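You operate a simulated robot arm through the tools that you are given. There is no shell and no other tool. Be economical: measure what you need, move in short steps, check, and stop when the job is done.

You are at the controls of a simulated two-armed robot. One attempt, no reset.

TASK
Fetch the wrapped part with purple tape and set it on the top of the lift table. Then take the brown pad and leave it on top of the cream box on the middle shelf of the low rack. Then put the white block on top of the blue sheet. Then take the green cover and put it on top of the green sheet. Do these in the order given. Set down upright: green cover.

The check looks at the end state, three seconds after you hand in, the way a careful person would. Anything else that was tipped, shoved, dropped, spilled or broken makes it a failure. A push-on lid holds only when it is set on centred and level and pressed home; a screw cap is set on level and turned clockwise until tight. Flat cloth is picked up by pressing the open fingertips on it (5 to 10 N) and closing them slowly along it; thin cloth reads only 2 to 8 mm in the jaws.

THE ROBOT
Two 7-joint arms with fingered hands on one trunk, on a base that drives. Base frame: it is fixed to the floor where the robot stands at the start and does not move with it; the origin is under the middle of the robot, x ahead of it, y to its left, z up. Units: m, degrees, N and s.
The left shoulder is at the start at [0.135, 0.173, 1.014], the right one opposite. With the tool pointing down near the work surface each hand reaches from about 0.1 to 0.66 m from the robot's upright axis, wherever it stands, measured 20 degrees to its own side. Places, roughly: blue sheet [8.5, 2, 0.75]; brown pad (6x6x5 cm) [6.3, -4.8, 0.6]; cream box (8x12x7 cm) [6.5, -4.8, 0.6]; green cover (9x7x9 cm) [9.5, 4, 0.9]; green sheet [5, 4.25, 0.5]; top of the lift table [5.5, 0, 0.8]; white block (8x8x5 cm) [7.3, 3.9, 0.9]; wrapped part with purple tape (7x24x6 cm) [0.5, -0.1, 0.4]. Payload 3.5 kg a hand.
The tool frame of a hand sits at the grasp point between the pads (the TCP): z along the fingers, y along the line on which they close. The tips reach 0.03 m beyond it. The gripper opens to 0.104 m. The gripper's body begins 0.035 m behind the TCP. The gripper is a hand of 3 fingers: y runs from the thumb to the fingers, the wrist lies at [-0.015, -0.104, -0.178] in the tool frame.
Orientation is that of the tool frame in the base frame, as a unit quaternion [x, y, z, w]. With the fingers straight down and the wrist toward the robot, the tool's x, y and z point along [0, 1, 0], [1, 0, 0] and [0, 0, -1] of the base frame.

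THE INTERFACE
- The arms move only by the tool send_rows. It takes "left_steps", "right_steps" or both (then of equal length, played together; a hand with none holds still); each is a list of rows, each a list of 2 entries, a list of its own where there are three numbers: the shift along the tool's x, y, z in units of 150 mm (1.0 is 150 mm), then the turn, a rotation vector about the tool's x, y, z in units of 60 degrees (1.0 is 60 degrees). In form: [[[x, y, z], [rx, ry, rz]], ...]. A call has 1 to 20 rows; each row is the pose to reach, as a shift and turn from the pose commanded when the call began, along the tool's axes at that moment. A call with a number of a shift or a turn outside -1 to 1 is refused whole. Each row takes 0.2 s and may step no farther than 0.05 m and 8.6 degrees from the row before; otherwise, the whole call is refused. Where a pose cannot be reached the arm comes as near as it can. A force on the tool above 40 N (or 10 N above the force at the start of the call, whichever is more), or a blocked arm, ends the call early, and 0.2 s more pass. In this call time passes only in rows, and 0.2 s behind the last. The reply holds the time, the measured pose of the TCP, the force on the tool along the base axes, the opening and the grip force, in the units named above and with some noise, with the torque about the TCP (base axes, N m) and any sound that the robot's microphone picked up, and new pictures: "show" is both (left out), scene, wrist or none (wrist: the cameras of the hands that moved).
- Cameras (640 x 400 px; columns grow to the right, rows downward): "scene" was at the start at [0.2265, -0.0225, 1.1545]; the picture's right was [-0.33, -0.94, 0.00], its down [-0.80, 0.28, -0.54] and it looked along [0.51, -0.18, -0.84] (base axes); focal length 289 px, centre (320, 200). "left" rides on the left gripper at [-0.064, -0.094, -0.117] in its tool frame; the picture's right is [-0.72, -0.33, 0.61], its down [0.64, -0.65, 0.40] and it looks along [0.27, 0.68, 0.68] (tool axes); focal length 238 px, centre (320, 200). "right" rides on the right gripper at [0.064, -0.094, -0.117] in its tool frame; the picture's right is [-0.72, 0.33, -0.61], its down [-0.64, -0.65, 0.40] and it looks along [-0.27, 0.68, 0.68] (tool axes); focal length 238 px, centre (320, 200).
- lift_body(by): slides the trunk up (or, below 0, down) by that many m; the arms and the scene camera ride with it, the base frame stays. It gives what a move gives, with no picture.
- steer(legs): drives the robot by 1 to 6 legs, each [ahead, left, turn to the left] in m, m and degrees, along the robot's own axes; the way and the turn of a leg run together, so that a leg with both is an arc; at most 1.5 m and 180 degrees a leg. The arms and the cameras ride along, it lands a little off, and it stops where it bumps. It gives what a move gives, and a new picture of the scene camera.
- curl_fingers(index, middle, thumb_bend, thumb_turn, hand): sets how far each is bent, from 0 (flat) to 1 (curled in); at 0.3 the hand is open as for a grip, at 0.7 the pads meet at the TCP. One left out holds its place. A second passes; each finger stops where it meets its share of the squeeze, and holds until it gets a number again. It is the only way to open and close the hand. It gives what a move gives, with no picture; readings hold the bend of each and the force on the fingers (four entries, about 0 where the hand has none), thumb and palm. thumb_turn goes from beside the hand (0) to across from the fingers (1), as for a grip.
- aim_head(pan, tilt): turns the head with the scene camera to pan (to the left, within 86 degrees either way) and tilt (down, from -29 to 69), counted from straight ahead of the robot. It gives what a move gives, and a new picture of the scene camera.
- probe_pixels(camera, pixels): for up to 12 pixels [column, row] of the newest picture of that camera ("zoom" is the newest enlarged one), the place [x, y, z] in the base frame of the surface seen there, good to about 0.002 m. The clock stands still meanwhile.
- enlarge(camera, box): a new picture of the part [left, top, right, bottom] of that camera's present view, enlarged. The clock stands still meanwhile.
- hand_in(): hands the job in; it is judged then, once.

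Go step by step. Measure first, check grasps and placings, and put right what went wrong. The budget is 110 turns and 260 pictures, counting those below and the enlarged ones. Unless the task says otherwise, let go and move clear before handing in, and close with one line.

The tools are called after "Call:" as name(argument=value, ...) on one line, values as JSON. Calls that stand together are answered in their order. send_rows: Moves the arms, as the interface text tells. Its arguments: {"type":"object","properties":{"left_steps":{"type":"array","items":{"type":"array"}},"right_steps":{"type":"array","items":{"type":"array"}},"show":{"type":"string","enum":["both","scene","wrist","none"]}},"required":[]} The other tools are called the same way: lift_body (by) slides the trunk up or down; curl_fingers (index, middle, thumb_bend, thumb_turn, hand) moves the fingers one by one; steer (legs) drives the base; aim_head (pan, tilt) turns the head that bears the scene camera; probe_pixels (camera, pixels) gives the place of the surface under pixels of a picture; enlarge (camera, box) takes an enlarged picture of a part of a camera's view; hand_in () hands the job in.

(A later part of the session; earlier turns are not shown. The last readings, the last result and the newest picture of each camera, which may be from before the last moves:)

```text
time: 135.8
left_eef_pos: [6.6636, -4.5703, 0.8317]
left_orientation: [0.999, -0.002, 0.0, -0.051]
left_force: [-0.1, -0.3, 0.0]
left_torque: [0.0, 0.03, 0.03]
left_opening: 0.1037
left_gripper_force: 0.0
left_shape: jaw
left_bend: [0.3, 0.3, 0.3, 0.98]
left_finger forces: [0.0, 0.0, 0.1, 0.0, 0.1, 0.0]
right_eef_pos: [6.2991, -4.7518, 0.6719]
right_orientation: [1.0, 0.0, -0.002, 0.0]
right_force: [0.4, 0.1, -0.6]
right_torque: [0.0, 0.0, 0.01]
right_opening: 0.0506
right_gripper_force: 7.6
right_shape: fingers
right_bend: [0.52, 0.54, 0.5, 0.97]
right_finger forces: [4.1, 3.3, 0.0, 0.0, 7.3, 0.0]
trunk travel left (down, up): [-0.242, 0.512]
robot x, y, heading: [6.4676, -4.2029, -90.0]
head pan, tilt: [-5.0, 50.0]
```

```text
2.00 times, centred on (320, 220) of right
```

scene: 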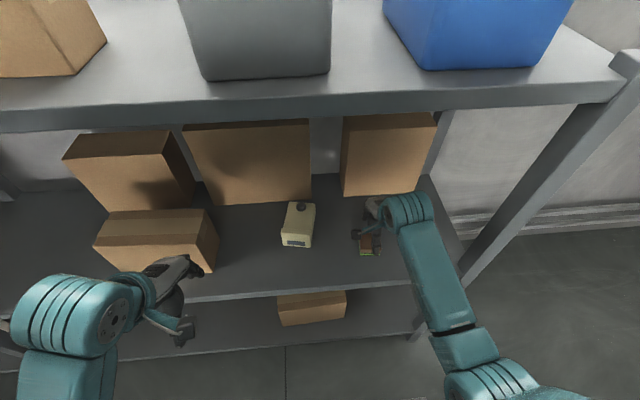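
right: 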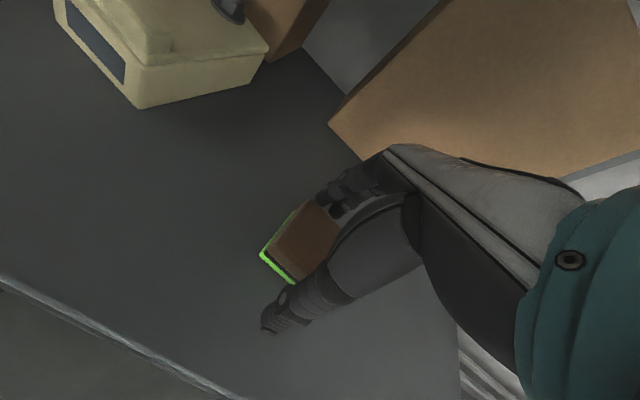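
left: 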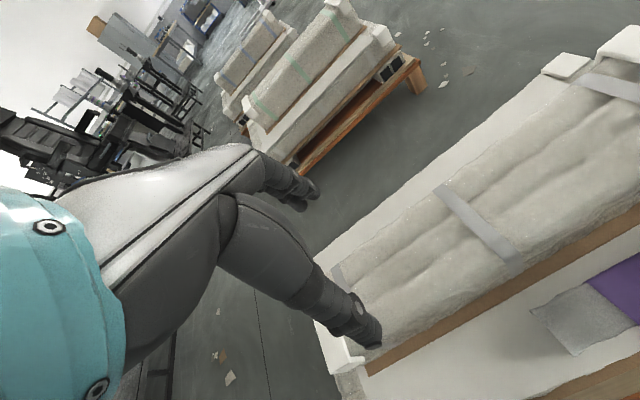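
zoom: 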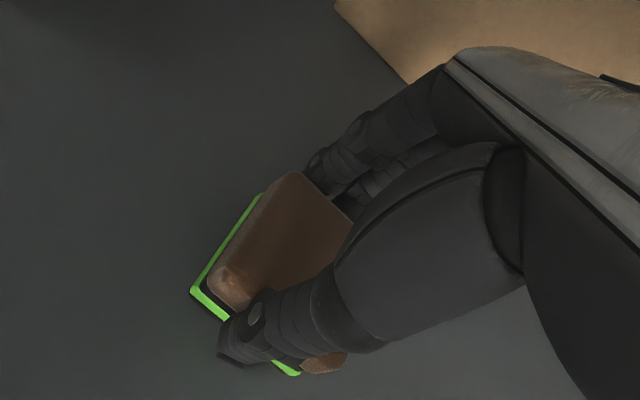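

Held at 7.6 N, 51 mm. Lifting 8 cm.

Call:
send_rows(right_steps=[[[0, 0, -0.15], [0, 0, 0]], [[0, 0, -0.3], [0, 0, 0]], [[0, 0, -0.45], [0, 0, 0]], [[0, 0, -0.55], [0, 0, 0]]], show="both")

```text
time: 136.8
left_eef_pos: [6.6639, -4.5695, 0.8311]
left_orientation: [0.999, 0.0, 0.001, -0.051]
left_force: [-0.4, -0.6, -0.8]
left_torque: [0.01, -0.01, -0.02]
left_opening: 0.1035
left_gripper_force: 0.0
left_shape: jaw
left_bend: [0.3, 0.3, 0.3, 0.98]
left_finger forces: [0.0, 0.1, 0.0, 0.0, 0.0, 0.0]
right_eef_pos: [6.2998, -4.7518, 0.7556]
right_orientation: [1.0, 0.0, -0.002, 0.001]
right_force: [0.8, -0.3, 0.1]
right_torque: [0.01, -0.02, 0.0]
right_opening: 0.0502
right_gripper_force: 6.8
right_shape: fingers
right_bend: [0.52, 0.54, 0.5, 0.97]
right_finger forces: [4.1, 3.2, 0.0, 0.0, 7.3, 0.1]
trunk travel left (down, up): [-0.242, 0.512]
robot x, y, heading: [6.4677, -4.2015, -90.0]
head pan, tilt: [-5.0, 50.0]
```

scene: 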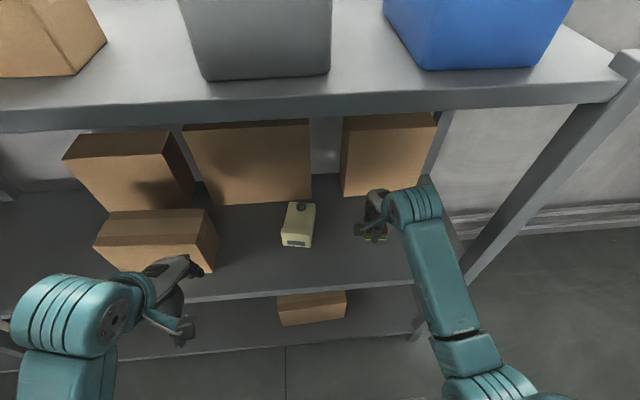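
right: 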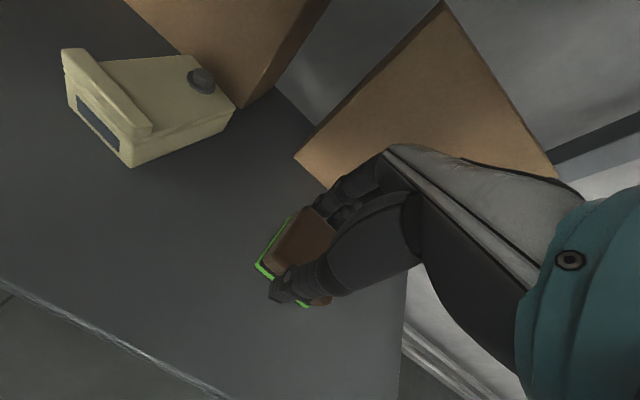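

Pad held. I'll slide the base left 0.177 m to bring the pad over the cream box's x.

Call:
steer(legs=[[0, 0.177, 0]])

```text
time: 138.3
left_eef_pos: [6.84, -4.5701, 0.8315]
left_orientation: [0.999, -0.001, -0.001, -0.051]
left_force: [-0.8, -0.1, 1.2]
left_torque: [-0.01, 0.01, 0.0]
left_opening: 0.1038
left_gripper_force: 0.1
left_shape: jaw
left_bend: [0.3, 0.3, 0.3, 0.98]
left_finger forces: [0.1, 0.1, 0.1, 0.0, 0.1, 0.0]
right_eef_pos: [6.4766, -4.7518, 0.7551]
right_orientation: [1.0, 0.0, -0.002, 0.0]
right_force: [0.0, 0.4, -0.2]
right_torque: [-0.02, 0.0, 0.01]
right_opening: 0.0502
right_gripper_force: 6.7
right_shape: fingers
right_bend: [0.52, 0.54, 0.5, 0.97]
right_finger forces: [4.0, 3.3, 0.0, 0.0, 7.2, 0.0]
trunk travel left (down, up): [-0.242, 0.512]
robot x, y, heading: [6.6475, -4.2051, -90.0]
head pan, tilt: [-5.0, 50.0]
```

scene: 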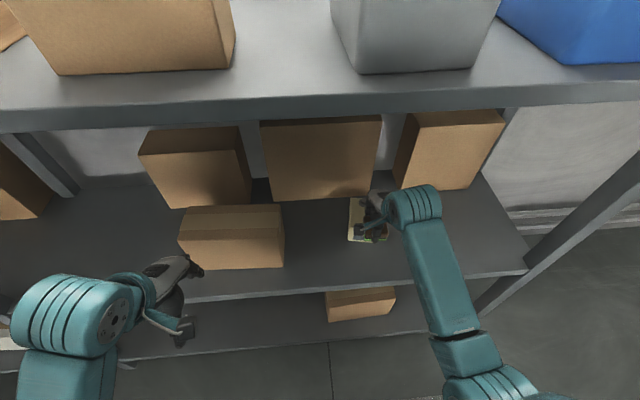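

x matches (6.4766). Advancing 7.9 cm and yawing ~11° clockwise to align with the box.

Call:
send_rows(right_steps=[[[0, 0.18, 0], [0, 0, 0.06]], [[0, 0.36, 0], [0, 0, 0.12]], [[0, 0.527, 0], [0, 0, 0.18]], [[0, 0.527, 0], [0, 0, 0.18]]])

Call:
enlarge(camera="scene", box=[320, 170, 420, 260])

```text
time: 139.3
left_eef_pos: [6.8391, -4.5707, 0.8328]
left_orientation: [0.999, -0.001, 0.001, -0.051]
left_force: [1.0, -0.4, 0.5]
left_torque: [0.0, 0.0, -0.01]
left_opening: 0.1037
left_gripper_force: 0.0
left_shape: jaw
left_bend: [0.3, 0.3, 0.3, 0.98]
left_finger forces: [0.0, 0.0, 0.0, 0.0, 0.0, 0.0]
right_eef_pos: [6.475, -4.8303, 0.7555]
right_orientation: [0.996, -0.094, -0.002, 0.0]
right_force: [0.1, -0.5, -1.0]
right_torque: [-0.06, -0.01, -0.02]
right_opening: 0.0505
right_gripper_force: 7.1
right_shape: fingers
right_bend: [0.52, 0.54, 0.5, 0.97]
right_finger forces: [4.0, 3.2, 0.1, 0.0, 7.2, 0.1]
trunk travel left (down, up): [-0.242, 0.512]
robot x, y, heading: [6.6452, -4.2024, -90.0]
head pan, tilt: [-5.0, 50.0]
```

scene: 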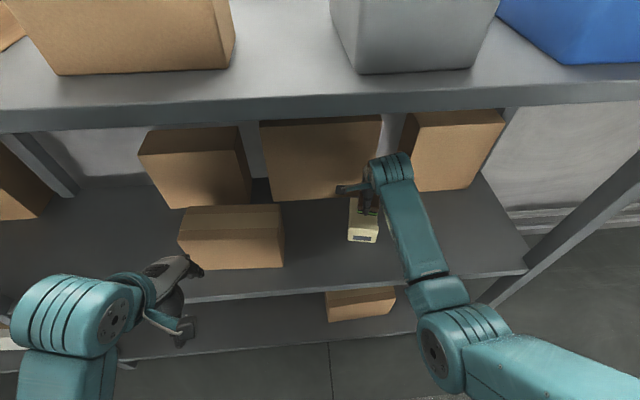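
right: 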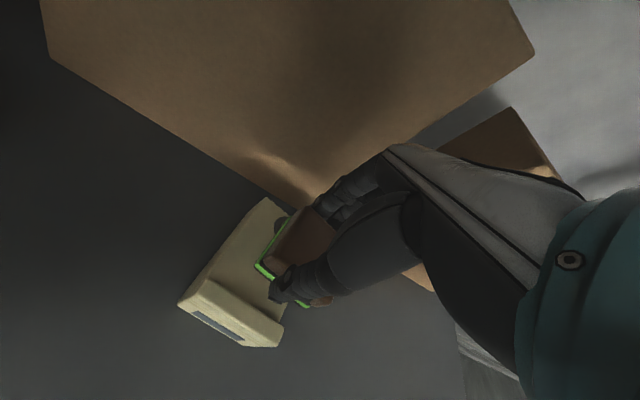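

```text
4.44 times, centred on (370, 215) of scene
```

zoom: 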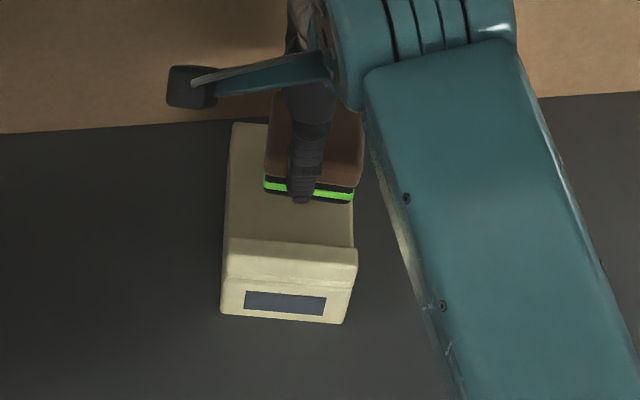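

Call:
probe_pixels(camera="zoom", pixels=[[270, 184], [348, 195], [232, 180], [240, 235], [348, 235], [230, 245], [353, 254], [350, 215], [266, 165], [362, 165]])

Call:
probe_pixels(camera="right", pixels=[[262, 265], [300, 303], [276, 232], [290, 215], [285, 225], [230, 260], [245, 300], [270, 320]])

```text
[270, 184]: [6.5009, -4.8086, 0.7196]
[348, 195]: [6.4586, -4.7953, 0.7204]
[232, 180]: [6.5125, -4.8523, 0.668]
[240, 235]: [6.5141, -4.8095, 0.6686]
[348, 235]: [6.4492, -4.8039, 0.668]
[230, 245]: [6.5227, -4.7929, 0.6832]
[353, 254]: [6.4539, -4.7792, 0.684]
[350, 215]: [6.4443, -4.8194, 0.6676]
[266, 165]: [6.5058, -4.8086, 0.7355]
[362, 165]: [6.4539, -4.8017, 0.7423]
```

```text
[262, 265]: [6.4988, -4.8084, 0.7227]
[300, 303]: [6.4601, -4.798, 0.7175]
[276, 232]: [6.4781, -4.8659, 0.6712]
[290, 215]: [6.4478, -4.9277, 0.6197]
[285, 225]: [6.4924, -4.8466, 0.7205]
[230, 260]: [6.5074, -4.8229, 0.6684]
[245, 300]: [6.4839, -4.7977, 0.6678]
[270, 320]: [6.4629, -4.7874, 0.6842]
```

The pad front sits ~5 mm behind the lip and ~8 mm before the knob, x-centred. Lowering.

Call:
send_rows(right_steps=[[[0, 0, 0.1], [0, 0, 0]], [[0, 0, 0.18], [0, 0, 0]], [[0, 0, 0.22], [0, 0, 0]], [[0, 0, 0.235], [0, 0, 0]], [[0, 0, 0.235], [0, 0, 0]]])

Call:
enlarge(camera="right", box=[160, 180, 400, 330])

```text
time: 140.5
left_eef_pos: [6.8392, -4.5706, 0.8322]
left_orientation: [0.999, -0.001, 0.0, -0.051]
left_force: [1.1, 0.0, -0.2]
left_torque: [0.0, -0.04, 0.0]
left_opening: 0.1039
left_gripper_force: 0.1
left_shape: jaw
left_bend: [0.3, 0.3, 0.3, 0.98]
left_finger forces: [0.0, 0.0, 0.1, 0.0, 0.1, 0.1]
right_eef_pos: [6.4758, -4.8305, 0.7211]
right_orientation: [0.995, -0.095, -0.003, 0.001]
right_force: [0.7, 0.2, -0.2]
right_torque: [0.02, 0.03, 0.03]
right_opening: 0.0504
right_gripper_force: 7.3
right_shape: fingers
right_bend: [0.52, 0.54, 0.5, 0.97]
right_finger forces: [3.9, 3.3, 0.1, 0.1, 7.2, 0.0]
trunk travel left (down, up): [-0.242, 0.512]
robot x, y, heading: [6.6439, -4.2041, -90.0]
head pan, tilt: [-5.0, 50.0]
```

scene: 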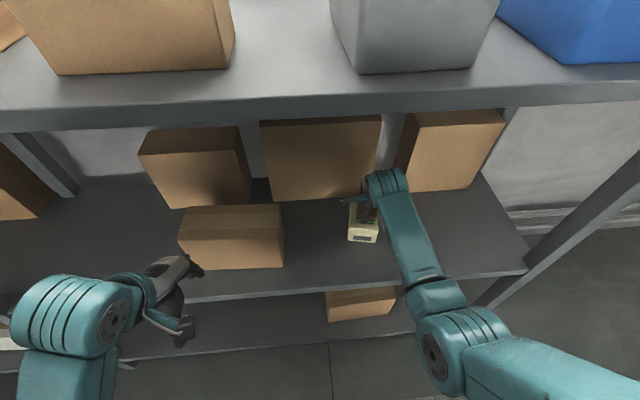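
right: 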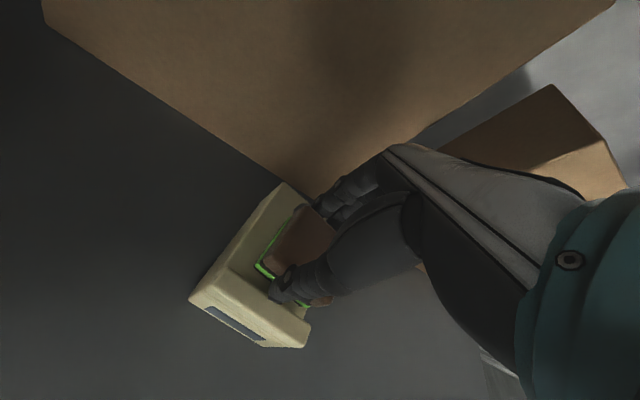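

```text
2.67 times, centred on (280, 255) of right
```

zoom: 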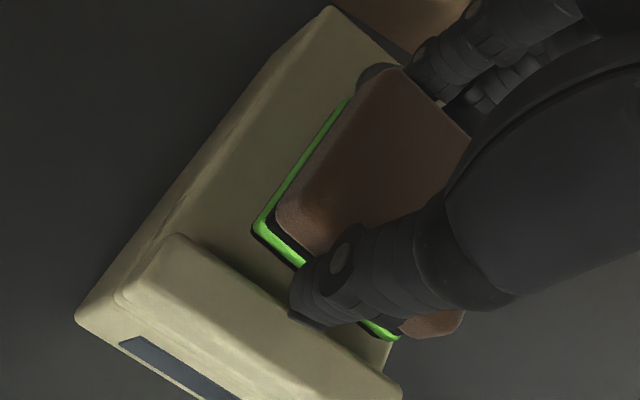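

Call:
probe_pixels(camera="zoom", pixels=[[258, 228], [180, 220], [195, 195], [395, 338], [300, 265], [345, 105], [388, 350], [250, 235]])

Call:
enlarge(camera="scene", box=[325, 185, 415, 250])

```text
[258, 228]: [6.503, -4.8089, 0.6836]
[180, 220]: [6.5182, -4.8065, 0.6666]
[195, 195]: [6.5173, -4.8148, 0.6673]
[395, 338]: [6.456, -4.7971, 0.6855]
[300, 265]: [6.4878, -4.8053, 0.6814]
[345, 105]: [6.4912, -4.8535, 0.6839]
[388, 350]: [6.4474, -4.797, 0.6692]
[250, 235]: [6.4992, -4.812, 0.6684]
```

```text
6.15 times, centred on (370, 218) of scene
```

zoom: 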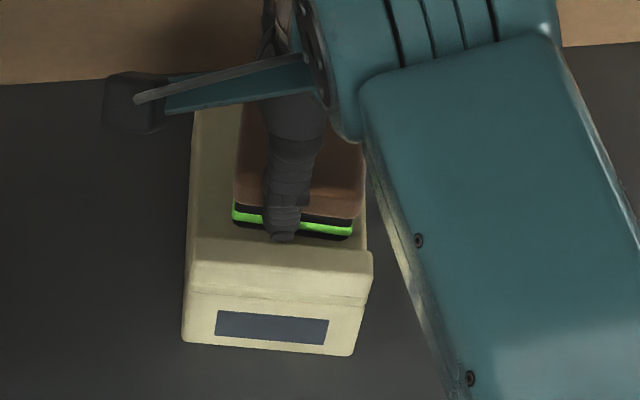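

Margins 7 and 14 mm each side — good. Final few millimetres down, then release.

Call:
send_rows(right_steps=[[[0, 0, 0.015], [0, 0, 0]], [[0, 0, 0.025], [0, 0, 0]]], show="none")

Call:
curl_fingers(hand="right", index=0.42, middle=0.42, thumb_bend=0.42)

Call:
enlarge(camera="right", box=[160, 180, 400, 330])

```text
time: 141.1
left_eef_pos: [6.8402, -4.5704, 0.8323]
left_orientation: [0.999, -0.001, -0.001, -0.049]
left_force: [-0.2, 0.1, 0.0]
left_torque: [-0.02, 0.01, 0.03]
left_opening: 0.1035
left_gripper_force: 0.1
left_shape: jaw
left_bend: [0.3, 0.3, 0.3, 0.98]
left_finger forces: [0.0, 0.0, 0.0, 0.0, 0.0, 0.0]
right_eef_pos: [6.4762, -4.8308, 0.7186]
right_orientation: [0.996, -0.094, -0.001, 0.002]
right_force: [0.6, 1.3, 9.6]
right_torque: [0.05, -0.05, -0.01]
right_opening: 0.0505
right_gripper_force: 7.9
right_shape: fingers
right_bend: [0.53, 0.54, 0.5, 0.97]
right_finger forces: [3.9, 3.1, 0.0, 0.1, 8.2, 0.1]
trunk travel left (down, up): [-0.242, 0.512]
robot x, y, heading: [6.6439, -4.2101, -90.1]
head pan, tilt: [-5.0, 50.0]
```

```text
time: 142.1
left_eef_pos: [6.8401, -4.5702, 0.8323]
left_orientation: [0.999, -0.001, 0.001, -0.05]
left_force: [0.5, 0.4, -0.8]
left_torque: [0.03, -0.01, -0.02]
left_opening: 0.1037
left_gripper_force: 0.1
left_shape: jaw
left_bend: [0.3, 0.3, 0.3, 0.98]
left_finger forces: [0.0, 0.1, 0.0, 0.1, 0.0, 0.0]
right_eef_pos: [6.4756, -4.8317, 0.717]
right_orientation: [0.995, -0.095, -0.002, 0.001]
right_force: [0.8, -0.5, -0.1]
right_torque: [-0.01, 0.0, 0.02]
right_opening: 0.0727
right_gripper_force: 0.0
right_shape: fingers
right_bend: [0.42, 0.42, 0.42, 0.97]
right_finger forces: [0.1, 0.0, 0.1, 0.1, 0.0, 0.0]
trunk travel left (down, up): [-0.242, 0.512]
robot x, y, heading: [6.6462, -4.2035, -90.0]
head pan, tilt: [-5.0, 50.0]
```

```text
2.67 times, centred on (280, 255) of right
```

zoom: 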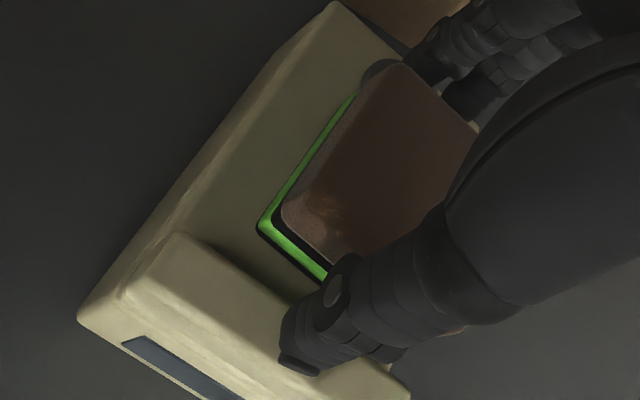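

Released cleanly, pad sitting flat. Raising straight up, then withdrawing.

Call:
send_rows(right_steps=[[[0, 0, -0.2], [0, 0, 0]], [[0, 0, -0.4], [0, 0, 0]], [[0, 0, -0.55], [0, 0, 0]], [[0, -0.3, -0.55], [0, 0, 0]], [[0, -0.6, -0.55], [0, 0, 0]], [[0, -0.9, -0.55], [0, 0, 0]], [[0, -1.0, -0.55], [0, 0, -0.1]], [[0, -1.0, -0.55], [0, 0, -0.18]]], show="scene")

Call:
enlarge(camera="scene", box=[325, 185, 415, 250])

```text
time: 143.7
left_eef_pos: [6.8395, -4.5702, 0.832]
left_orientation: [0.999, -0.001, 0.0, -0.05]
left_force: [0.6, -0.7, 0.4]
left_torque: [-0.01, -0.02, -0.01]
left_opening: 0.104
left_gripper_force: 0.1
left_shape: jaw
left_bend: [0.3, 0.3, 0.3, 0.98]
left_finger forces: [0.0, 0.0, 0.1, 0.0, 0.0, 0.0]
right_eef_pos: [6.4845, -4.74, 0.8667]
right_orientation: [0.994, -0.065, -0.014, 0.085]
right_force: [0.2, 0.5, -0.9]
right_torque: [0.02, 0.0, -0.03]
right_opening: 0.0723
right_gripper_force: 0.0
right_shape: fingers
right_bend: [0.42, 0.42, 0.42, 0.97]
right_finger forces: [0.0, 0.1, 0.0, 0.0, 0.0, 0.0]
trunk travel left (down, up): [-0.242, 0.512]
robot x, y, heading: [6.6419, -4.1993, -90.3]
head pan, tilt: [-5.0, 50.0]
stopped in row 7 (right hand): the arm was blocked; the commanded pose is now the measured one
```

scene: 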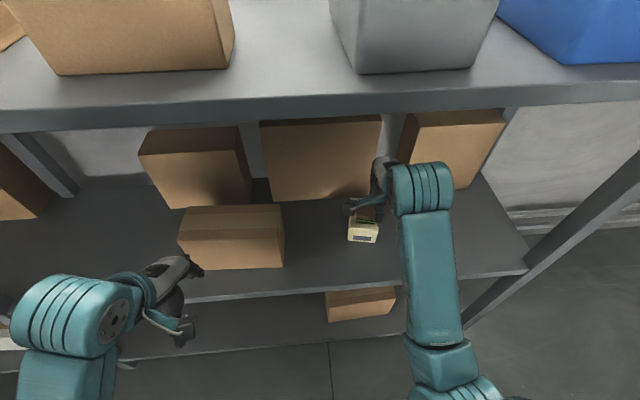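

```text
6.15 times, centred on (370, 218) of scene
```

zoom: 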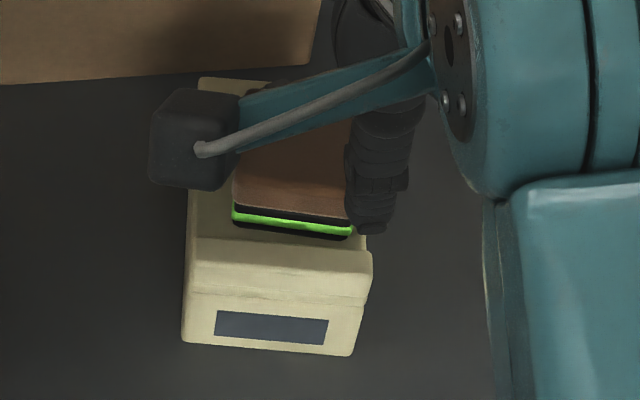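

Pad stays in place; the arm ran into a joint limit while withdrawing. I'll simply back the base out straight.

Call:
steer(legs=[[-0.5, 0, 0]])

Call:
enlarge(camera="scene", box=[300, 100, 420, 180])

```text
time: 146.7
left_eef_pos: [6.8409, -4.0674, 0.8323]
left_orientation: [0.999, 0.001, 0.0, -0.05]
left_force: [0.4, 0.3, -0.8]
left_torque: [0.01, 0.06, -0.03]
left_opening: 0.1037
left_gripper_force: 0.1
left_shape: jaw
left_bend: [0.3, 0.3, 0.3, 0.98]
left_finger forces: [0.0, 0.0, 0.0, 0.0, 0.1, 0.0]
right_eef_pos: [6.4883, -4.2375, 0.8652]
right_orientation: [0.994, -0.062, -0.014, 0.084]
right_force: [-0.1, -0.4, 0.5]
right_torque: [0.0, 0.0, 0.02]
right_opening: 0.0725
right_gripper_force: 0.1
right_shape: fingers
right_bend: [0.42, 0.42, 0.42, 0.97]
right_finger forces: [0.0, 0.1, 0.0, 0.0, 0.0, 0.0]
trunk travel left (down, up): [-0.242, 0.512]
robot x, y, heading: [6.6432, -3.6977, -89.7]
head pan, tilt: [-5.0, 50.0]
```

scene: 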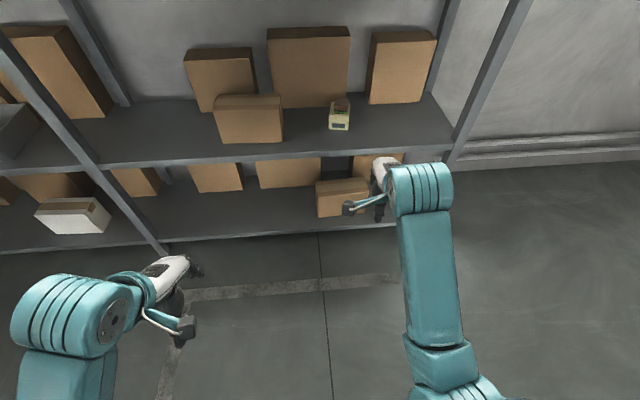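

```text
5.00 times, centred on (360, 140) of scene
```

zoom: 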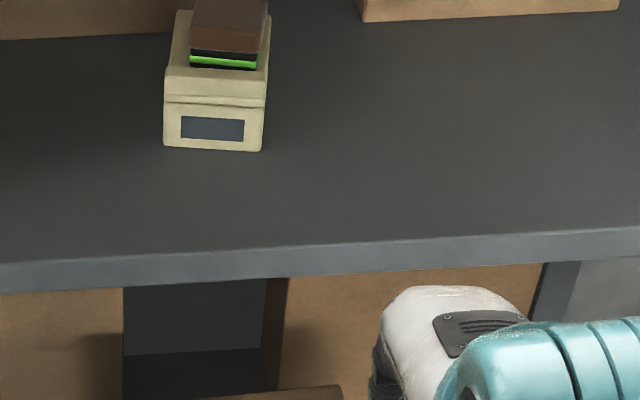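

The pad sits squarely on the cream box. Now driving toward the white block at (7.3, 3.9): back off, turn around, go up the aisle and look.

Call:
steer(legs=[[-0.9, 0, 0], [0, 0, 90], [0, 0, 90], [1.5, 0, 0], [1.5, 0, 0]])

Call:
lift_body(by=0.35)

Call:
aim_head(pan=0, tilt=22)

Call:
probe_pixels(camera="scene", pixels=[[320, 200], [320, 150], [250, 200], [400, 200], [200, 150], [450, 150], [320, 120], [380, 120], [260, 120], [500, 200], [150, 200], [320, 260]])

```text
time: 173.1
left_eef_pos: [6.4859, 0.563, 0.8327]
left_orientation: [0.006, 0.999, -0.051, -0.001]
left_force: [-0.8, 0.6, -0.2]
left_torque: [0.01, 0.0, -0.01]
left_opening: 0.104
left_gripper_force: 0.0
left_shape: jaw
left_bend: [0.3, 0.3, 0.3, 0.98]
left_finger forces: [0.0, 0.0, 0.1, 0.1, 0.1, 0.0]
right_eef_pos: [6.843, 0.7283, 0.8645]
right_orientation: [0.07, 0.994, 0.083, 0.016]
right_force: [0.0, -0.3, -0.5]
right_torque: [0.04, -0.01, -0.01]
right_opening: 0.0725
right_gripper_force: 0.1
right_shape: fingers
right_bend: [0.42, 0.42, 0.42, 0.97]
right_finger forces: [0.0, 0.0, 0.0, 0.0, 0.0, 0.1]
trunk travel left (down, up): [-0.242, 0.512]
robot x, y, heading: [6.678, 0.1882, 89.6]
head pan, tilt: [-5.0, 50.0]
```

scene: 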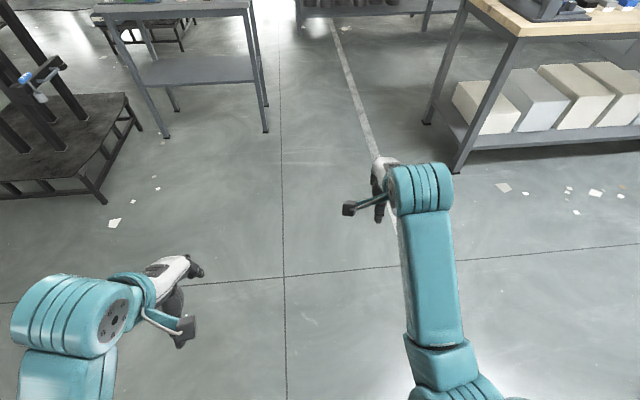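

```text
time: 176.5
left_eef_pos: [6.4869, 0.5635, 1.1819]
left_orientation: [0.007, 0.999, -0.051, -0.001]
left_force: [0.7, -0.4, 0.0]
left_torque: [0.06, 0.0, -0.01]
left_opening: 0.1039
left_gripper_force: 0.1
left_shape: jaw
left_bend: [0.3, 0.3, 0.3, 0.98]
left_finger forces: [0.1, 0.0, 0.0, 0.0, 0.0, 0.1]
right_eef_pos: [6.8538, 0.7291, 1.2137]
right_orientation: [0.074, 0.993, 0.083, 0.026]
right_force: [0.1, -0.2, -0.2]
right_torque: [0.01, 0.02, 0.01]
right_opening: 0.0725
right_gripper_force: 0.0
right_shape: fingers
right_bend: [0.42, 0.42, 0.42, 0.97]
right_finger forces: [0.0, 0.0, 0.0, 0.0, 0.0, 0.0]
trunk travel left (down, up): [-0.592, 0.162]
robot x, y, heading: [6.6764, 0.1921, 89.4]
head pan, tilt: [-5.0, 50.0]
```

```text
time: 177.5
left_eef_pos: [6.4867, 0.5628, 1.1819]
left_orientation: [0.006, 0.999, -0.051, 0.0]
left_force: [-0.6, 0.6, -0.1]
left_torque: [0.01, -0.02, 0.02]
left_opening: 0.1034
left_gripper_force: 0.0
left_shape: jaw
left_bend: [0.3, 0.3, 0.3, 0.98]
left_finger forces: [0.0, 0.0, 0.0, 0.0, 0.0, 0.1]
right_eef_pos: [6.8549, 0.7292, 1.2161]
right_orientation: [0.073, 0.993, 0.085, 0.026]
right_force: [-0.5, -0.3, 0.3]
right_torque: [0.0, 0.04, 0.02]
right_opening: 0.0726
right_gripper_force: 0.1
right_shape: fingers
right_bend: [0.42, 0.42, 0.42, 0.97]
right_finger forces: [0.1, 0.0, 0.0, 0.1, 0.0, 0.0]
trunk travel left (down, up): [-0.592, 0.162]
robot x, y, heading: [6.6807, 0.1902, 89.1]
head pan, tilt: [0.0, 22.0]
```

scene: 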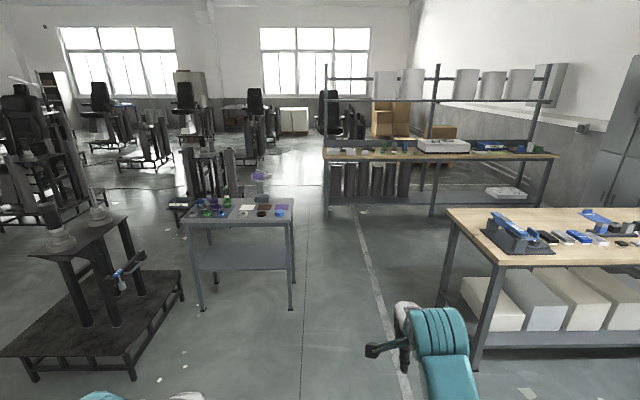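

```text
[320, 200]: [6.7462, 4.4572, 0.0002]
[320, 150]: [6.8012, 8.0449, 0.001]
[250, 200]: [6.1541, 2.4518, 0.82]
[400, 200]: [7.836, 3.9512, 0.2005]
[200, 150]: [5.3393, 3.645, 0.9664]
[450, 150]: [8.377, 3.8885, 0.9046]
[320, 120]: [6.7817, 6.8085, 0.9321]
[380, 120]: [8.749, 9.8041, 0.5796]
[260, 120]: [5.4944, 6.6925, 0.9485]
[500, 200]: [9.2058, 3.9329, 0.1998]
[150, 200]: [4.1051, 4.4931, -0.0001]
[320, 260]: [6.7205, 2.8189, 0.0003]
```

Call:
enlarge(camera="scene", box=[310, 60, 570, 222])

Call:
enlarge(camera="scene", box=[440, 180, 640, 305])

```text
2.46 times, centred on (440, 141) of scene
```

zoom: 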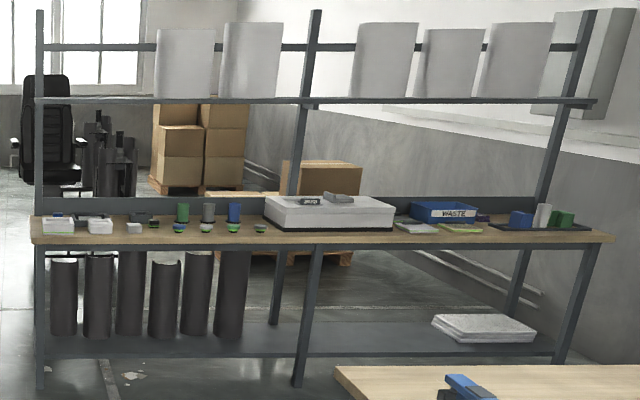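

```text
3.20 times, centred on (540, 242) of scene
```

zoom: 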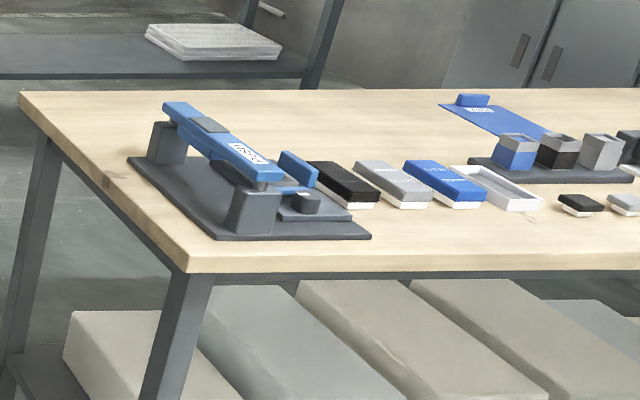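

Call:
probe_pixels(camera="scene", pixels=[[292, 202], [291, 307], [448, 212], [474, 365], [450, 215], [330, 157], [345, 156], [362, 153], [545, 148], [553, 158], [325, 212]])

Call:
probe_pixels(camera="zoom", pixels=[[510, 120], [450, 106], [470, 100], [530, 135], [30, 95], [180, 262], [480, 175], [630, 150]])

```text
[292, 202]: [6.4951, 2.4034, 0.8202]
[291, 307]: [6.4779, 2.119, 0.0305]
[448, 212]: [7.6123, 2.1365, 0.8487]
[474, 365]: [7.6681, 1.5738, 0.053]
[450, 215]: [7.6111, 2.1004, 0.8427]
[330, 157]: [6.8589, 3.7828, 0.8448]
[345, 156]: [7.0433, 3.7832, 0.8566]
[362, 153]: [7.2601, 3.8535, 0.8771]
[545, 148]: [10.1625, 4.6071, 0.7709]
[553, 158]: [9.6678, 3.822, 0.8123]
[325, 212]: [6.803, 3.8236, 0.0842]
```

```text
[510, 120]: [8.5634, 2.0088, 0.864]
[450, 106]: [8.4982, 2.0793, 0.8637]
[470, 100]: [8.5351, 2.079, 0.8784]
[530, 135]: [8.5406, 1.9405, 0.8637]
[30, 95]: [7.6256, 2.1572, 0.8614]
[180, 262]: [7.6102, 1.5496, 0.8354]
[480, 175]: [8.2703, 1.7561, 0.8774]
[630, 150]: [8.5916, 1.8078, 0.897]
```

The aisle between the grey table (x ≤ 6.50) and the wood bench (x ≥ 7.61) is 1.1 m. I'll go up its middle and look at the far bench.

Call:
steer(legs=[[0, -0.38, 0.6], [1.4, 0, 0], [1.2, 0, 0]])

Call:
aim_head(pan=-10, tilt=35)

Call:
enlarge(camera="scene", box=[240, 100, 480, 250])

```text
time: 192.2
left_eef_pos: [6.8602, 3.159, 1.1823]
left_orientation: [-0.004, 0.999, -0.051, 0.0]
left_force: [0.0, 0.5, 0.3]
left_torque: [0.06, 0.01, 0.0]
left_opening: 0.1036
left_gripper_force: 0.0
left_shape: jaw
left_bend: [0.3, 0.3, 0.3, 0.98]
left_finger forces: [0.1, 0.0, 0.1, 0.0, 0.0, 0.1]
right_eef_pos: [7.2235, 3.3336, 1.2158]
right_orientation: [0.062, 0.994, 0.086, 0.025]
right_force: [-0.1, 0.7, -0.4]
right_torque: [0.02, 0.01, 0.01]
right_opening: 0.0728
right_gripper_force: 0.1
right_shape: fingers
right_bend: [0.42, 0.42, 0.42, 0.97]
right_finger forces: [0.0, 0.0, 0.0, 0.0, 0.0, 0.1]
trunk travel left (down, up): [-0.592, 0.162]
robot x, y, heading: [7.0609, 2.7941, 90.5]
head pan, tilt: [0.0, 22.0]
```

scene: 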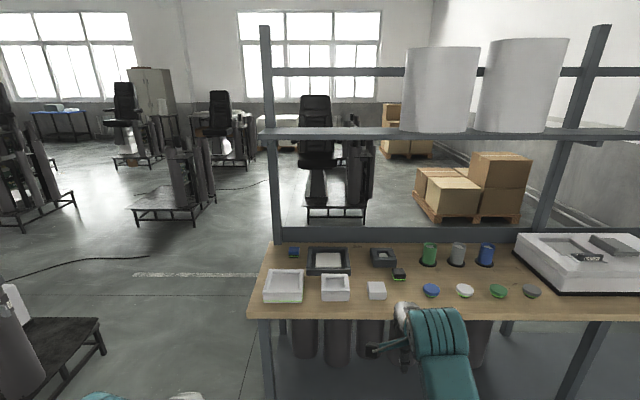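

```text
time: 192.9
left_eef_pos: [6.8605, 3.1597, 1.1809]
left_orientation: [-0.005, 0.999, -0.05, 0.0]
left_force: [0.1, -0.8, 0.5]
left_torque: [0.0, 0.01, 0.0]
left_opening: 0.1036
left_gripper_force: 0.1
left_shape: jaw
left_bend: [0.3, 0.3, 0.3, 0.98]
left_finger forces: [0.0, 0.0, 0.0, 0.1, 0.1, 0.1]
right_eef_pos: [7.2244, 3.3351, 1.2168]
right_orientation: [0.063, 0.994, 0.088, 0.026]
right_force: [0.0, 0.3, -0.8]
right_torque: [-0.01, -0.04, -0.03]
right_opening: 0.0723
right_gripper_force: 0.1
right_shape: fingers
right_bend: [0.42, 0.42, 0.42, 0.97]
right_finger forces: [0.0, 0.0, 0.0, 0.1, 0.0, 0.0]
trunk travel left (down, up): [-0.592, 0.162]
robot x, y, heading: [7.0586, 2.7936, 90.4]
head pan, tilt: [-10.0, 35.0]
```

scene: 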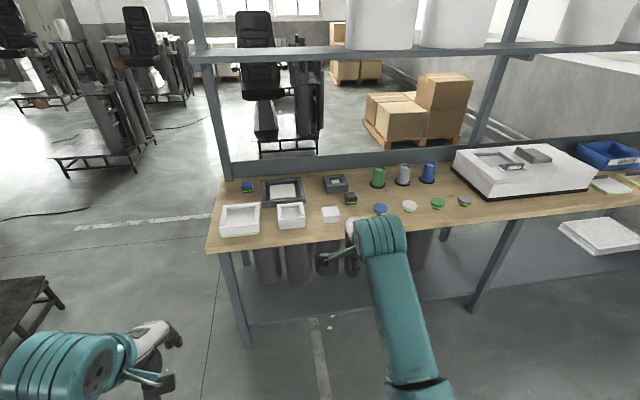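

```text
2.67 times, centred on (360, 175) of scene
```

zoom: 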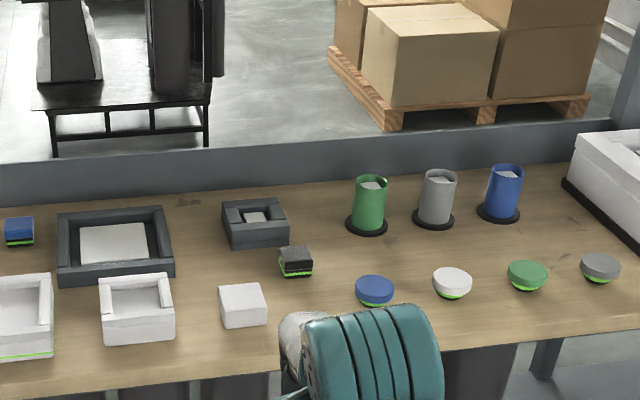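

Call:
probe_pixels(camera="zoom", pixels=[[243, 295], [222, 312], [266, 318], [243, 325], [225, 288], [262, 286], [138, 300], [103, 335], [173, 335], [295, 265], [375, 285], [243, 345]])

Call:
enlarge(camera="scene", box=[210, 180, 370, 260])

```text
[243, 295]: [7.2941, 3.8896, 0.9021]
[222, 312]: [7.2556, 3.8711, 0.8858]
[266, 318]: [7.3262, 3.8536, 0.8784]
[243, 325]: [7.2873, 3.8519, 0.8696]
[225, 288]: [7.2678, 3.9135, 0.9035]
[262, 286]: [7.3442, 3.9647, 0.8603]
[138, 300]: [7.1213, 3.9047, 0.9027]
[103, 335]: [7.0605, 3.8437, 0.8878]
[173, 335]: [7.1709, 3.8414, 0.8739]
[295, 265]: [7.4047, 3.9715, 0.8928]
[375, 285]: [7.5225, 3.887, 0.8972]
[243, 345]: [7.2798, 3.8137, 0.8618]
```

```text
4.00 times, centred on (290, 220) of scene
```

zoom: 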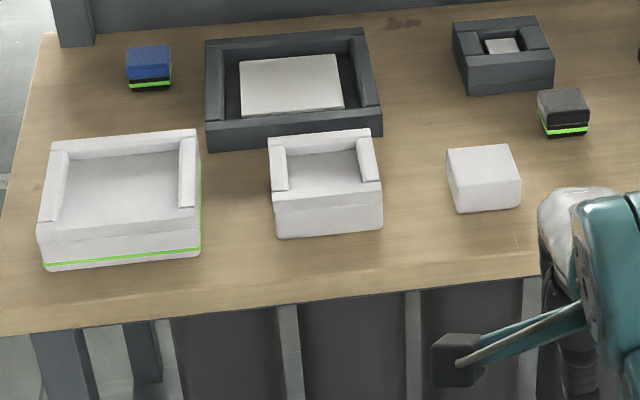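

White block: centre (7.292, 3.888), top z 0.903, bench z 0.861. I'll straighten the right hand, open it, and drive in.

Call:
send_rows(right_steps=[[[0, 0, 0], [0.084, 0.025, -0.06]], [[0, 0, 0], [0.168, 0.05, -0.12]], [[0, 0, 0], [0.168, 0.05, -0.12]]], show="none")

Call:
curl_fingers(hand="right", index=0.3, middle=0.3, thumb_bend=0.3)

Call:
steer(legs=[[0.55, -0.06, -0.4]])

Call:
lift_body(by=-0.12)

Call:
aim_head(pan=-10, tilt=55)

```text
time: 193.7
left_eef_pos: [6.8603, 3.1585, 1.182]
left_orientation: [-0.004, 0.999, -0.051, 0.0]
left_force: [-1.0, 0.5, 0.2]
left_torque: [-0.02, 0.0, 0.05]
left_opening: 0.1036
left_gripper_force: 0.0
left_shape: jaw
left_bend: [0.3, 0.3, 0.3, 0.98]
left_finger forces: [0.0, 0.0, 0.0, 0.1, 0.0, 0.0]
right_eef_pos: [7.2225, 3.3333, 1.2145]
right_orientation: [-0.001, 1.0, -0.001, -0.001]
right_force: [0.9, -0.1, -0.7]
right_torque: [0.0, 0.02, 0.01]
right_opening: 0.0725
right_gripper_force: 0.1
right_shape: fingers
right_bend: [0.42, 0.42, 0.42, 0.97]
right_finger forces: [0.1, 0.1, 0.0, 0.0, 0.0, 0.1]
trunk travel left (down, up): [-0.592, 0.162]
robot x, y, heading: [7.0644, 2.7928, 90.9]
head pan, tilt: [-10.0, 35.0]
```

```text
time: 194.7
left_eef_pos: [6.8598, 3.1589, 1.1819]
left_orientation: [-0.004, 0.999, -0.05, 0.0]
left_force: [0.0, 0.9, -0.9]
left_torque: [-0.01, -0.02, 0.01]
left_opening: 0.1037
left_gripper_force: 0.1
left_shape: jaw
left_bend: [0.3, 0.3, 0.3, 0.98]
left_finger forces: [0.0, 0.1, 0.0, 0.1, 0.1, 0.1]
right_eef_pos: [7.2237, 3.3346, 1.2148]
right_orientation: [-0.001, 1.0, -0.001, -0.001]
right_force: [0.1, 0.1, 0.0]
right_torque: [-0.02, 0.03, 0.02]
right_opening: 0.1026
right_gripper_force: 0.1
right_shape: fingers
right_bend: [0.3, 0.3, 0.3, 0.97]
right_finger forces: [0.0, 0.0, 0.0, 0.0, 0.0, 0.1]
trunk travel left (down, up): [-0.592, 0.162]
robot x, y, heading: [7.0595, 2.7923, 90.3]
head pan, tilt: [-10.0, 35.0]
```

```text
time: 197.9
left_eef_pos: [6.9223, 3.7134, 1.182]
left_orientation: [0.0, 0.999, -0.051, 0.0]
left_force: [0.4, -1.0, 0.0]
left_torque: [-0.03, 0.01, -0.01]
left_opening: 0.1038
left_gripper_force: 0.0
left_shape: jaw
left_bend: [0.3, 0.3, 0.3, 0.98]
left_finger forces: [0.0, 0.0, 0.0, 0.1, 0.0, 0.0]
right_eef_pos: [7.2863, 3.8856, 1.216]
right_orientation: [0.003, 1.0, 0.0, 0.0]
right_force: [0.3, -0.5, -0.8]
right_torque: [0.01, 0.03, -0.01]
right_opening: 0.1025
right_gripper_force: 0.2
right_shape: fingers
right_bend: [0.3, 0.3, 0.3, 0.97]
right_finger forces: [0.1, 0.0, 0.0, 0.0, 0.0, 0.0]
trunk travel left (down, up): [-0.592, 0.162]
robot x, y, heading: [7.1154, 3.347, 90.2]
head pan, tilt: [-10.0, 35.0]
```

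scene: 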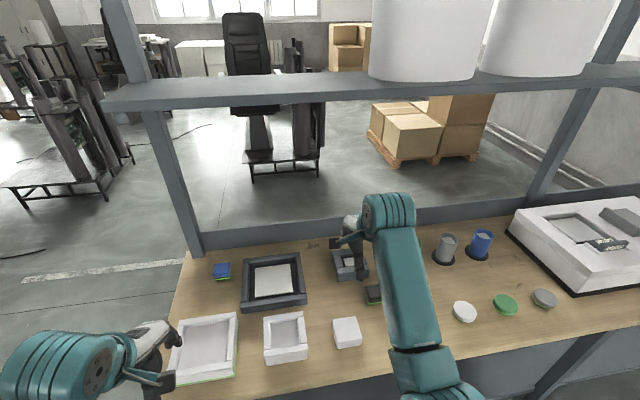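

```text
time: 199.4
left_eef_pos: [6.9214, 3.7132, 1.0629]
left_orientation: [0.0, 0.999, -0.05, 0.0]
left_force: [0.3, 0.2, -0.3]
left_torque: [0.0, -0.03, 0.01]
left_opening: 0.1038
left_gripper_force: 0.0
left_shape: jaw
left_bend: [0.3, 0.3, 0.3, 0.98]
left_finger forces: [0.1, 0.1, 0.0, 0.0, 0.0, 0.0]
right_eef_pos: [7.2853, 3.8854, 1.0961]
right_orientation: [0.003, 1.0, -0.001, -0.002]
right_force: [0.3, 0.4, 0.1]
right_torque: [0.04, -0.03, -0.01]
right_opening: 0.103
right_gripper_force: 0.0
right_shape: fingers
right_bend: [0.3, 0.3, 0.3, 0.97]
right_finger forces: [0.1, 0.0, 0.0, 0.0, 0.1, 0.1]
trunk travel left (down, up): [-0.472, 0.282]
robot x, y, heading: [7.1172, 3.3468, 89.8]
head pan, tilt: [-10.0, 35.0]
```

```text
time: 200.2
left_eef_pos: [6.9225, 3.7132, 1.0616]
left_orientation: [0.0, 0.999, -0.051, 0.0]
left_force: [0.8, -0.4, 0.3]
left_torque: [0.01, -0.01, 0.01]
left_opening: 0.1038
left_gripper_force: 0.0
left_shape: jaw
left_bend: [0.3, 0.3, 0.3, 0.98]
left_finger forces: [0.0, 0.1, 0.0, 0.1, 0.1, 0.1]
right_eef_pos: [7.2872, 3.8861, 1.0949]
right_orientation: [0.003, 1.0, -0.001, -0.001]
right_force: [0.5, 0.6, -0.6]
right_torque: [-0.01, 0.0, -0.02]
right_opening: 0.1027
right_gripper_force: 0.1
right_shape: fingers
right_bend: [0.3, 0.3, 0.3, 0.97]
right_finger forces: [0.0, 0.0, 0.0, 0.0, 0.1, 0.0]
trunk travel left (down, up): [-0.472, 0.282]
robot x, y, heading: [7.1181, 3.3452, 90.1]
head pan, tilt: [-10.0, 55.0]
```

scene: 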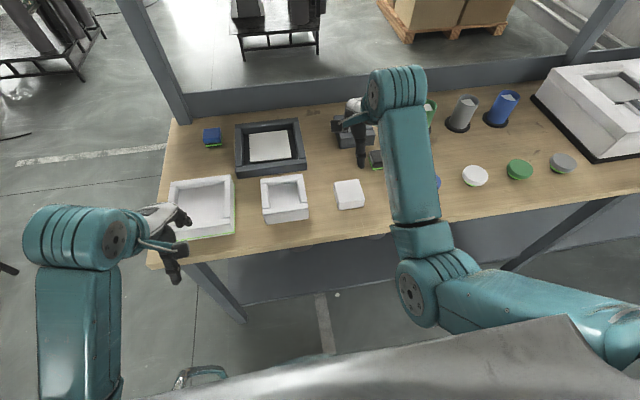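

Call:
probe_pixels(camera="scene", pixels=[[349, 193], [337, 193], [361, 191], [347, 182], [351, 202], [352, 206]])

Call:
send_rows(right_steps=[[[0, 0, 0.25], [0, 0, 0]], [[0, 0, 0.5], [0, 0, 0]], [[0, 0, 0.75], [0, 0, 0]], [[0, 0, 0.85], [0, 0, 0]]])

```text
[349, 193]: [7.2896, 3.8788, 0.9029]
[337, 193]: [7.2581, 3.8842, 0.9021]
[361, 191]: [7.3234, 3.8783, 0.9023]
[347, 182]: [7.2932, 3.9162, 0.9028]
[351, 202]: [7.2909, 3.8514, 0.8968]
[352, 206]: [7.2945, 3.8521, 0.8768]
```

```text
time: 201.2
left_eef_pos: [6.9218, 3.7138, 1.0618]
left_orientation: [0.0, 0.999, -0.05, 0.0]
left_force: [-0.8, 0.4, -0.3]
left_torque: [-0.04, 0.0, 0.01]
left_opening: 0.1036
left_gripper_force: 0.0
left_shape: jaw
left_bend: [0.3, 0.3, 0.3, 0.98]
left_finger forces: [0.0, 0.0, 0.0, 0.0, 0.0, 0.1]
right_eef_pos: [7.2861, 3.8842, 0.9677]
right_orientation: [0.003, 1.0, -0.001, -0.001]
right_force: [0.3, -0.4, -0.3]
right_torque: [-0.01, 0.0, -0.03]
right_opening: 0.1027
right_gripper_force: 0.1
right_shape: fingers
right_bend: [0.3, 0.3, 0.3, 0.97]
right_finger forces: [0.0, 0.0, 0.0, 0.0, 0.0, 0.0]
trunk travel left (down, up): [-0.472, 0.282]
robot x, y, heading: [7.1162, 3.3455, 89.9]
head pan, tilt: [-10.0, 55.0]
```

scene: 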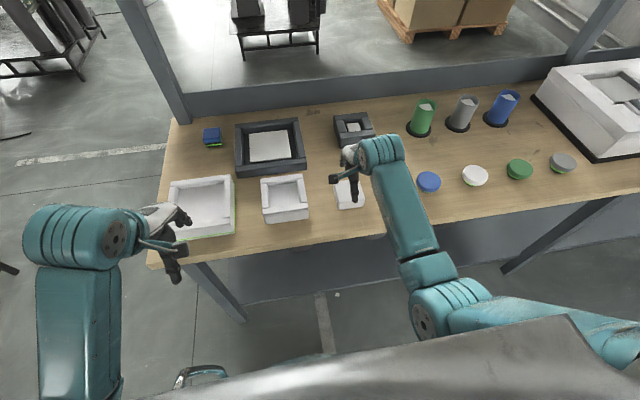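
right: 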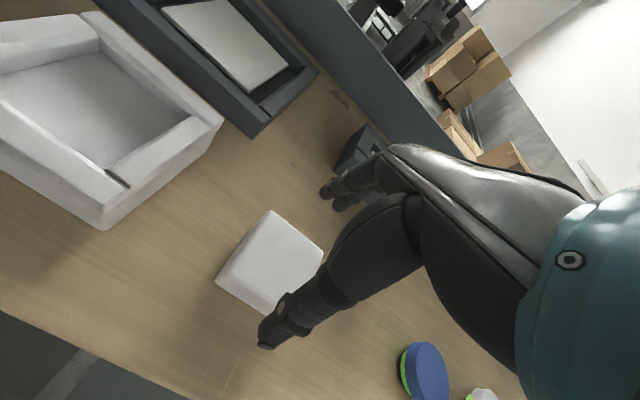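

Aligned over the block (y 3.885, x within 4 mm). Lowering and closing.

Call:
send_rows(right_steps=[[[-0.03, 0, 0.2], [0, 0, 0]], [[-0.03, 0, 0.38], [0, 0, 0]], [[-0.03, 0, 0.46], [0, 0, 0]], [[-0.03, 0, 0.46], [0, 0, 0]]], show="wrist")

Call:
curl_fingers(hand="right", index=0.55, middle=0.55, thumb_bend=0.55)

```text
time: 202.2
left_eef_pos: [6.9217, 3.7129, 1.062]
left_orientation: [0.0, 0.999, -0.051, 0.0]
left_force: [0.1, 0.4, 0.3]
left_torque: [0.02, -0.02, -0.01]
left_opening: 0.1035
left_gripper_force: 0.1
left_shape: jaw
left_bend: [0.3, 0.3, 0.3, 0.98]
left_finger forces: [0.0, 0.0, 0.1, 0.0, 0.1, 0.0]
right_eef_pos: [7.2893, 3.8842, 0.9003]
right_orientation: [0.004, 1.0, -0.001, -0.001]
right_force: [0.7, 0.2, 0.2]
right_torque: [-0.01, 0.02, -0.04]
right_opening: 0.1027
right_gripper_force: 0.0
right_shape: fingers
right_bend: [0.3, 0.3, 0.3, 0.97]
right_finger forces: [0.1, 0.1, 0.0, 0.0, 0.0, 0.0]
trunk travel left (down, up): [-0.472, 0.282]
robot x, y, heading: [7.1177, 3.3477, 90.3]
head pan, tilt: [-10.0, 55.0]
```

right: 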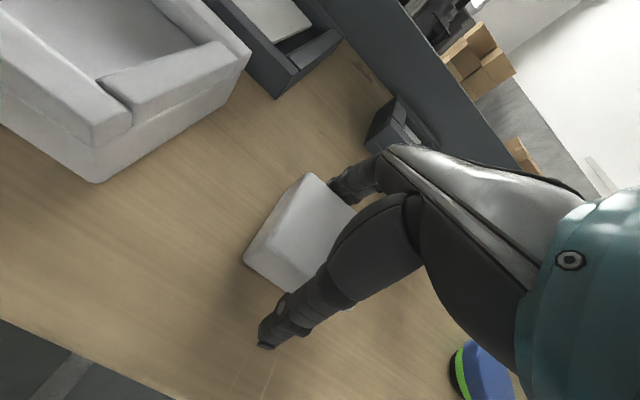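

```text
time: 203.2
left_eef_pos: [6.9216, 3.7125, 1.0613]
left_orientation: [-0.001, 0.999, -0.051, 0.0]
left_force: [0.3, -0.1, 0.2]
left_torque: [0.01, 0.02, -0.02]
left_opening: 0.1035
left_gripper_force: 0.0
left_shape: jaw
left_bend: [0.3, 0.3, 0.3, 0.98]
left_finger forces: [0.0, 0.0, 0.1, 0.0, 0.1, 0.0]
right_eef_pos: [7.2894, 3.8851, 0.8992]
right_orientation: [0.004, 1.0, -0.001, 0.0]
right_force: [1.0, 0.6, 2.3]
right_torque: [0.16, -0.01, -0.01]
right_opening: 0.0723
right_gripper_force: 21.9
right_shape: fingers
right_bend: [0.43, 0.48, 0.44, 0.96]
right_finger forces: [14.3, 7.7, 0.0, 0.1, 21.0, 0.1]
trunk travel left (down, up): [-0.472, 0.282]
robot x, y, heading: [7.1228, 3.3458, 90.1]
head pan, tilt: [-10.0, 55.0]
```

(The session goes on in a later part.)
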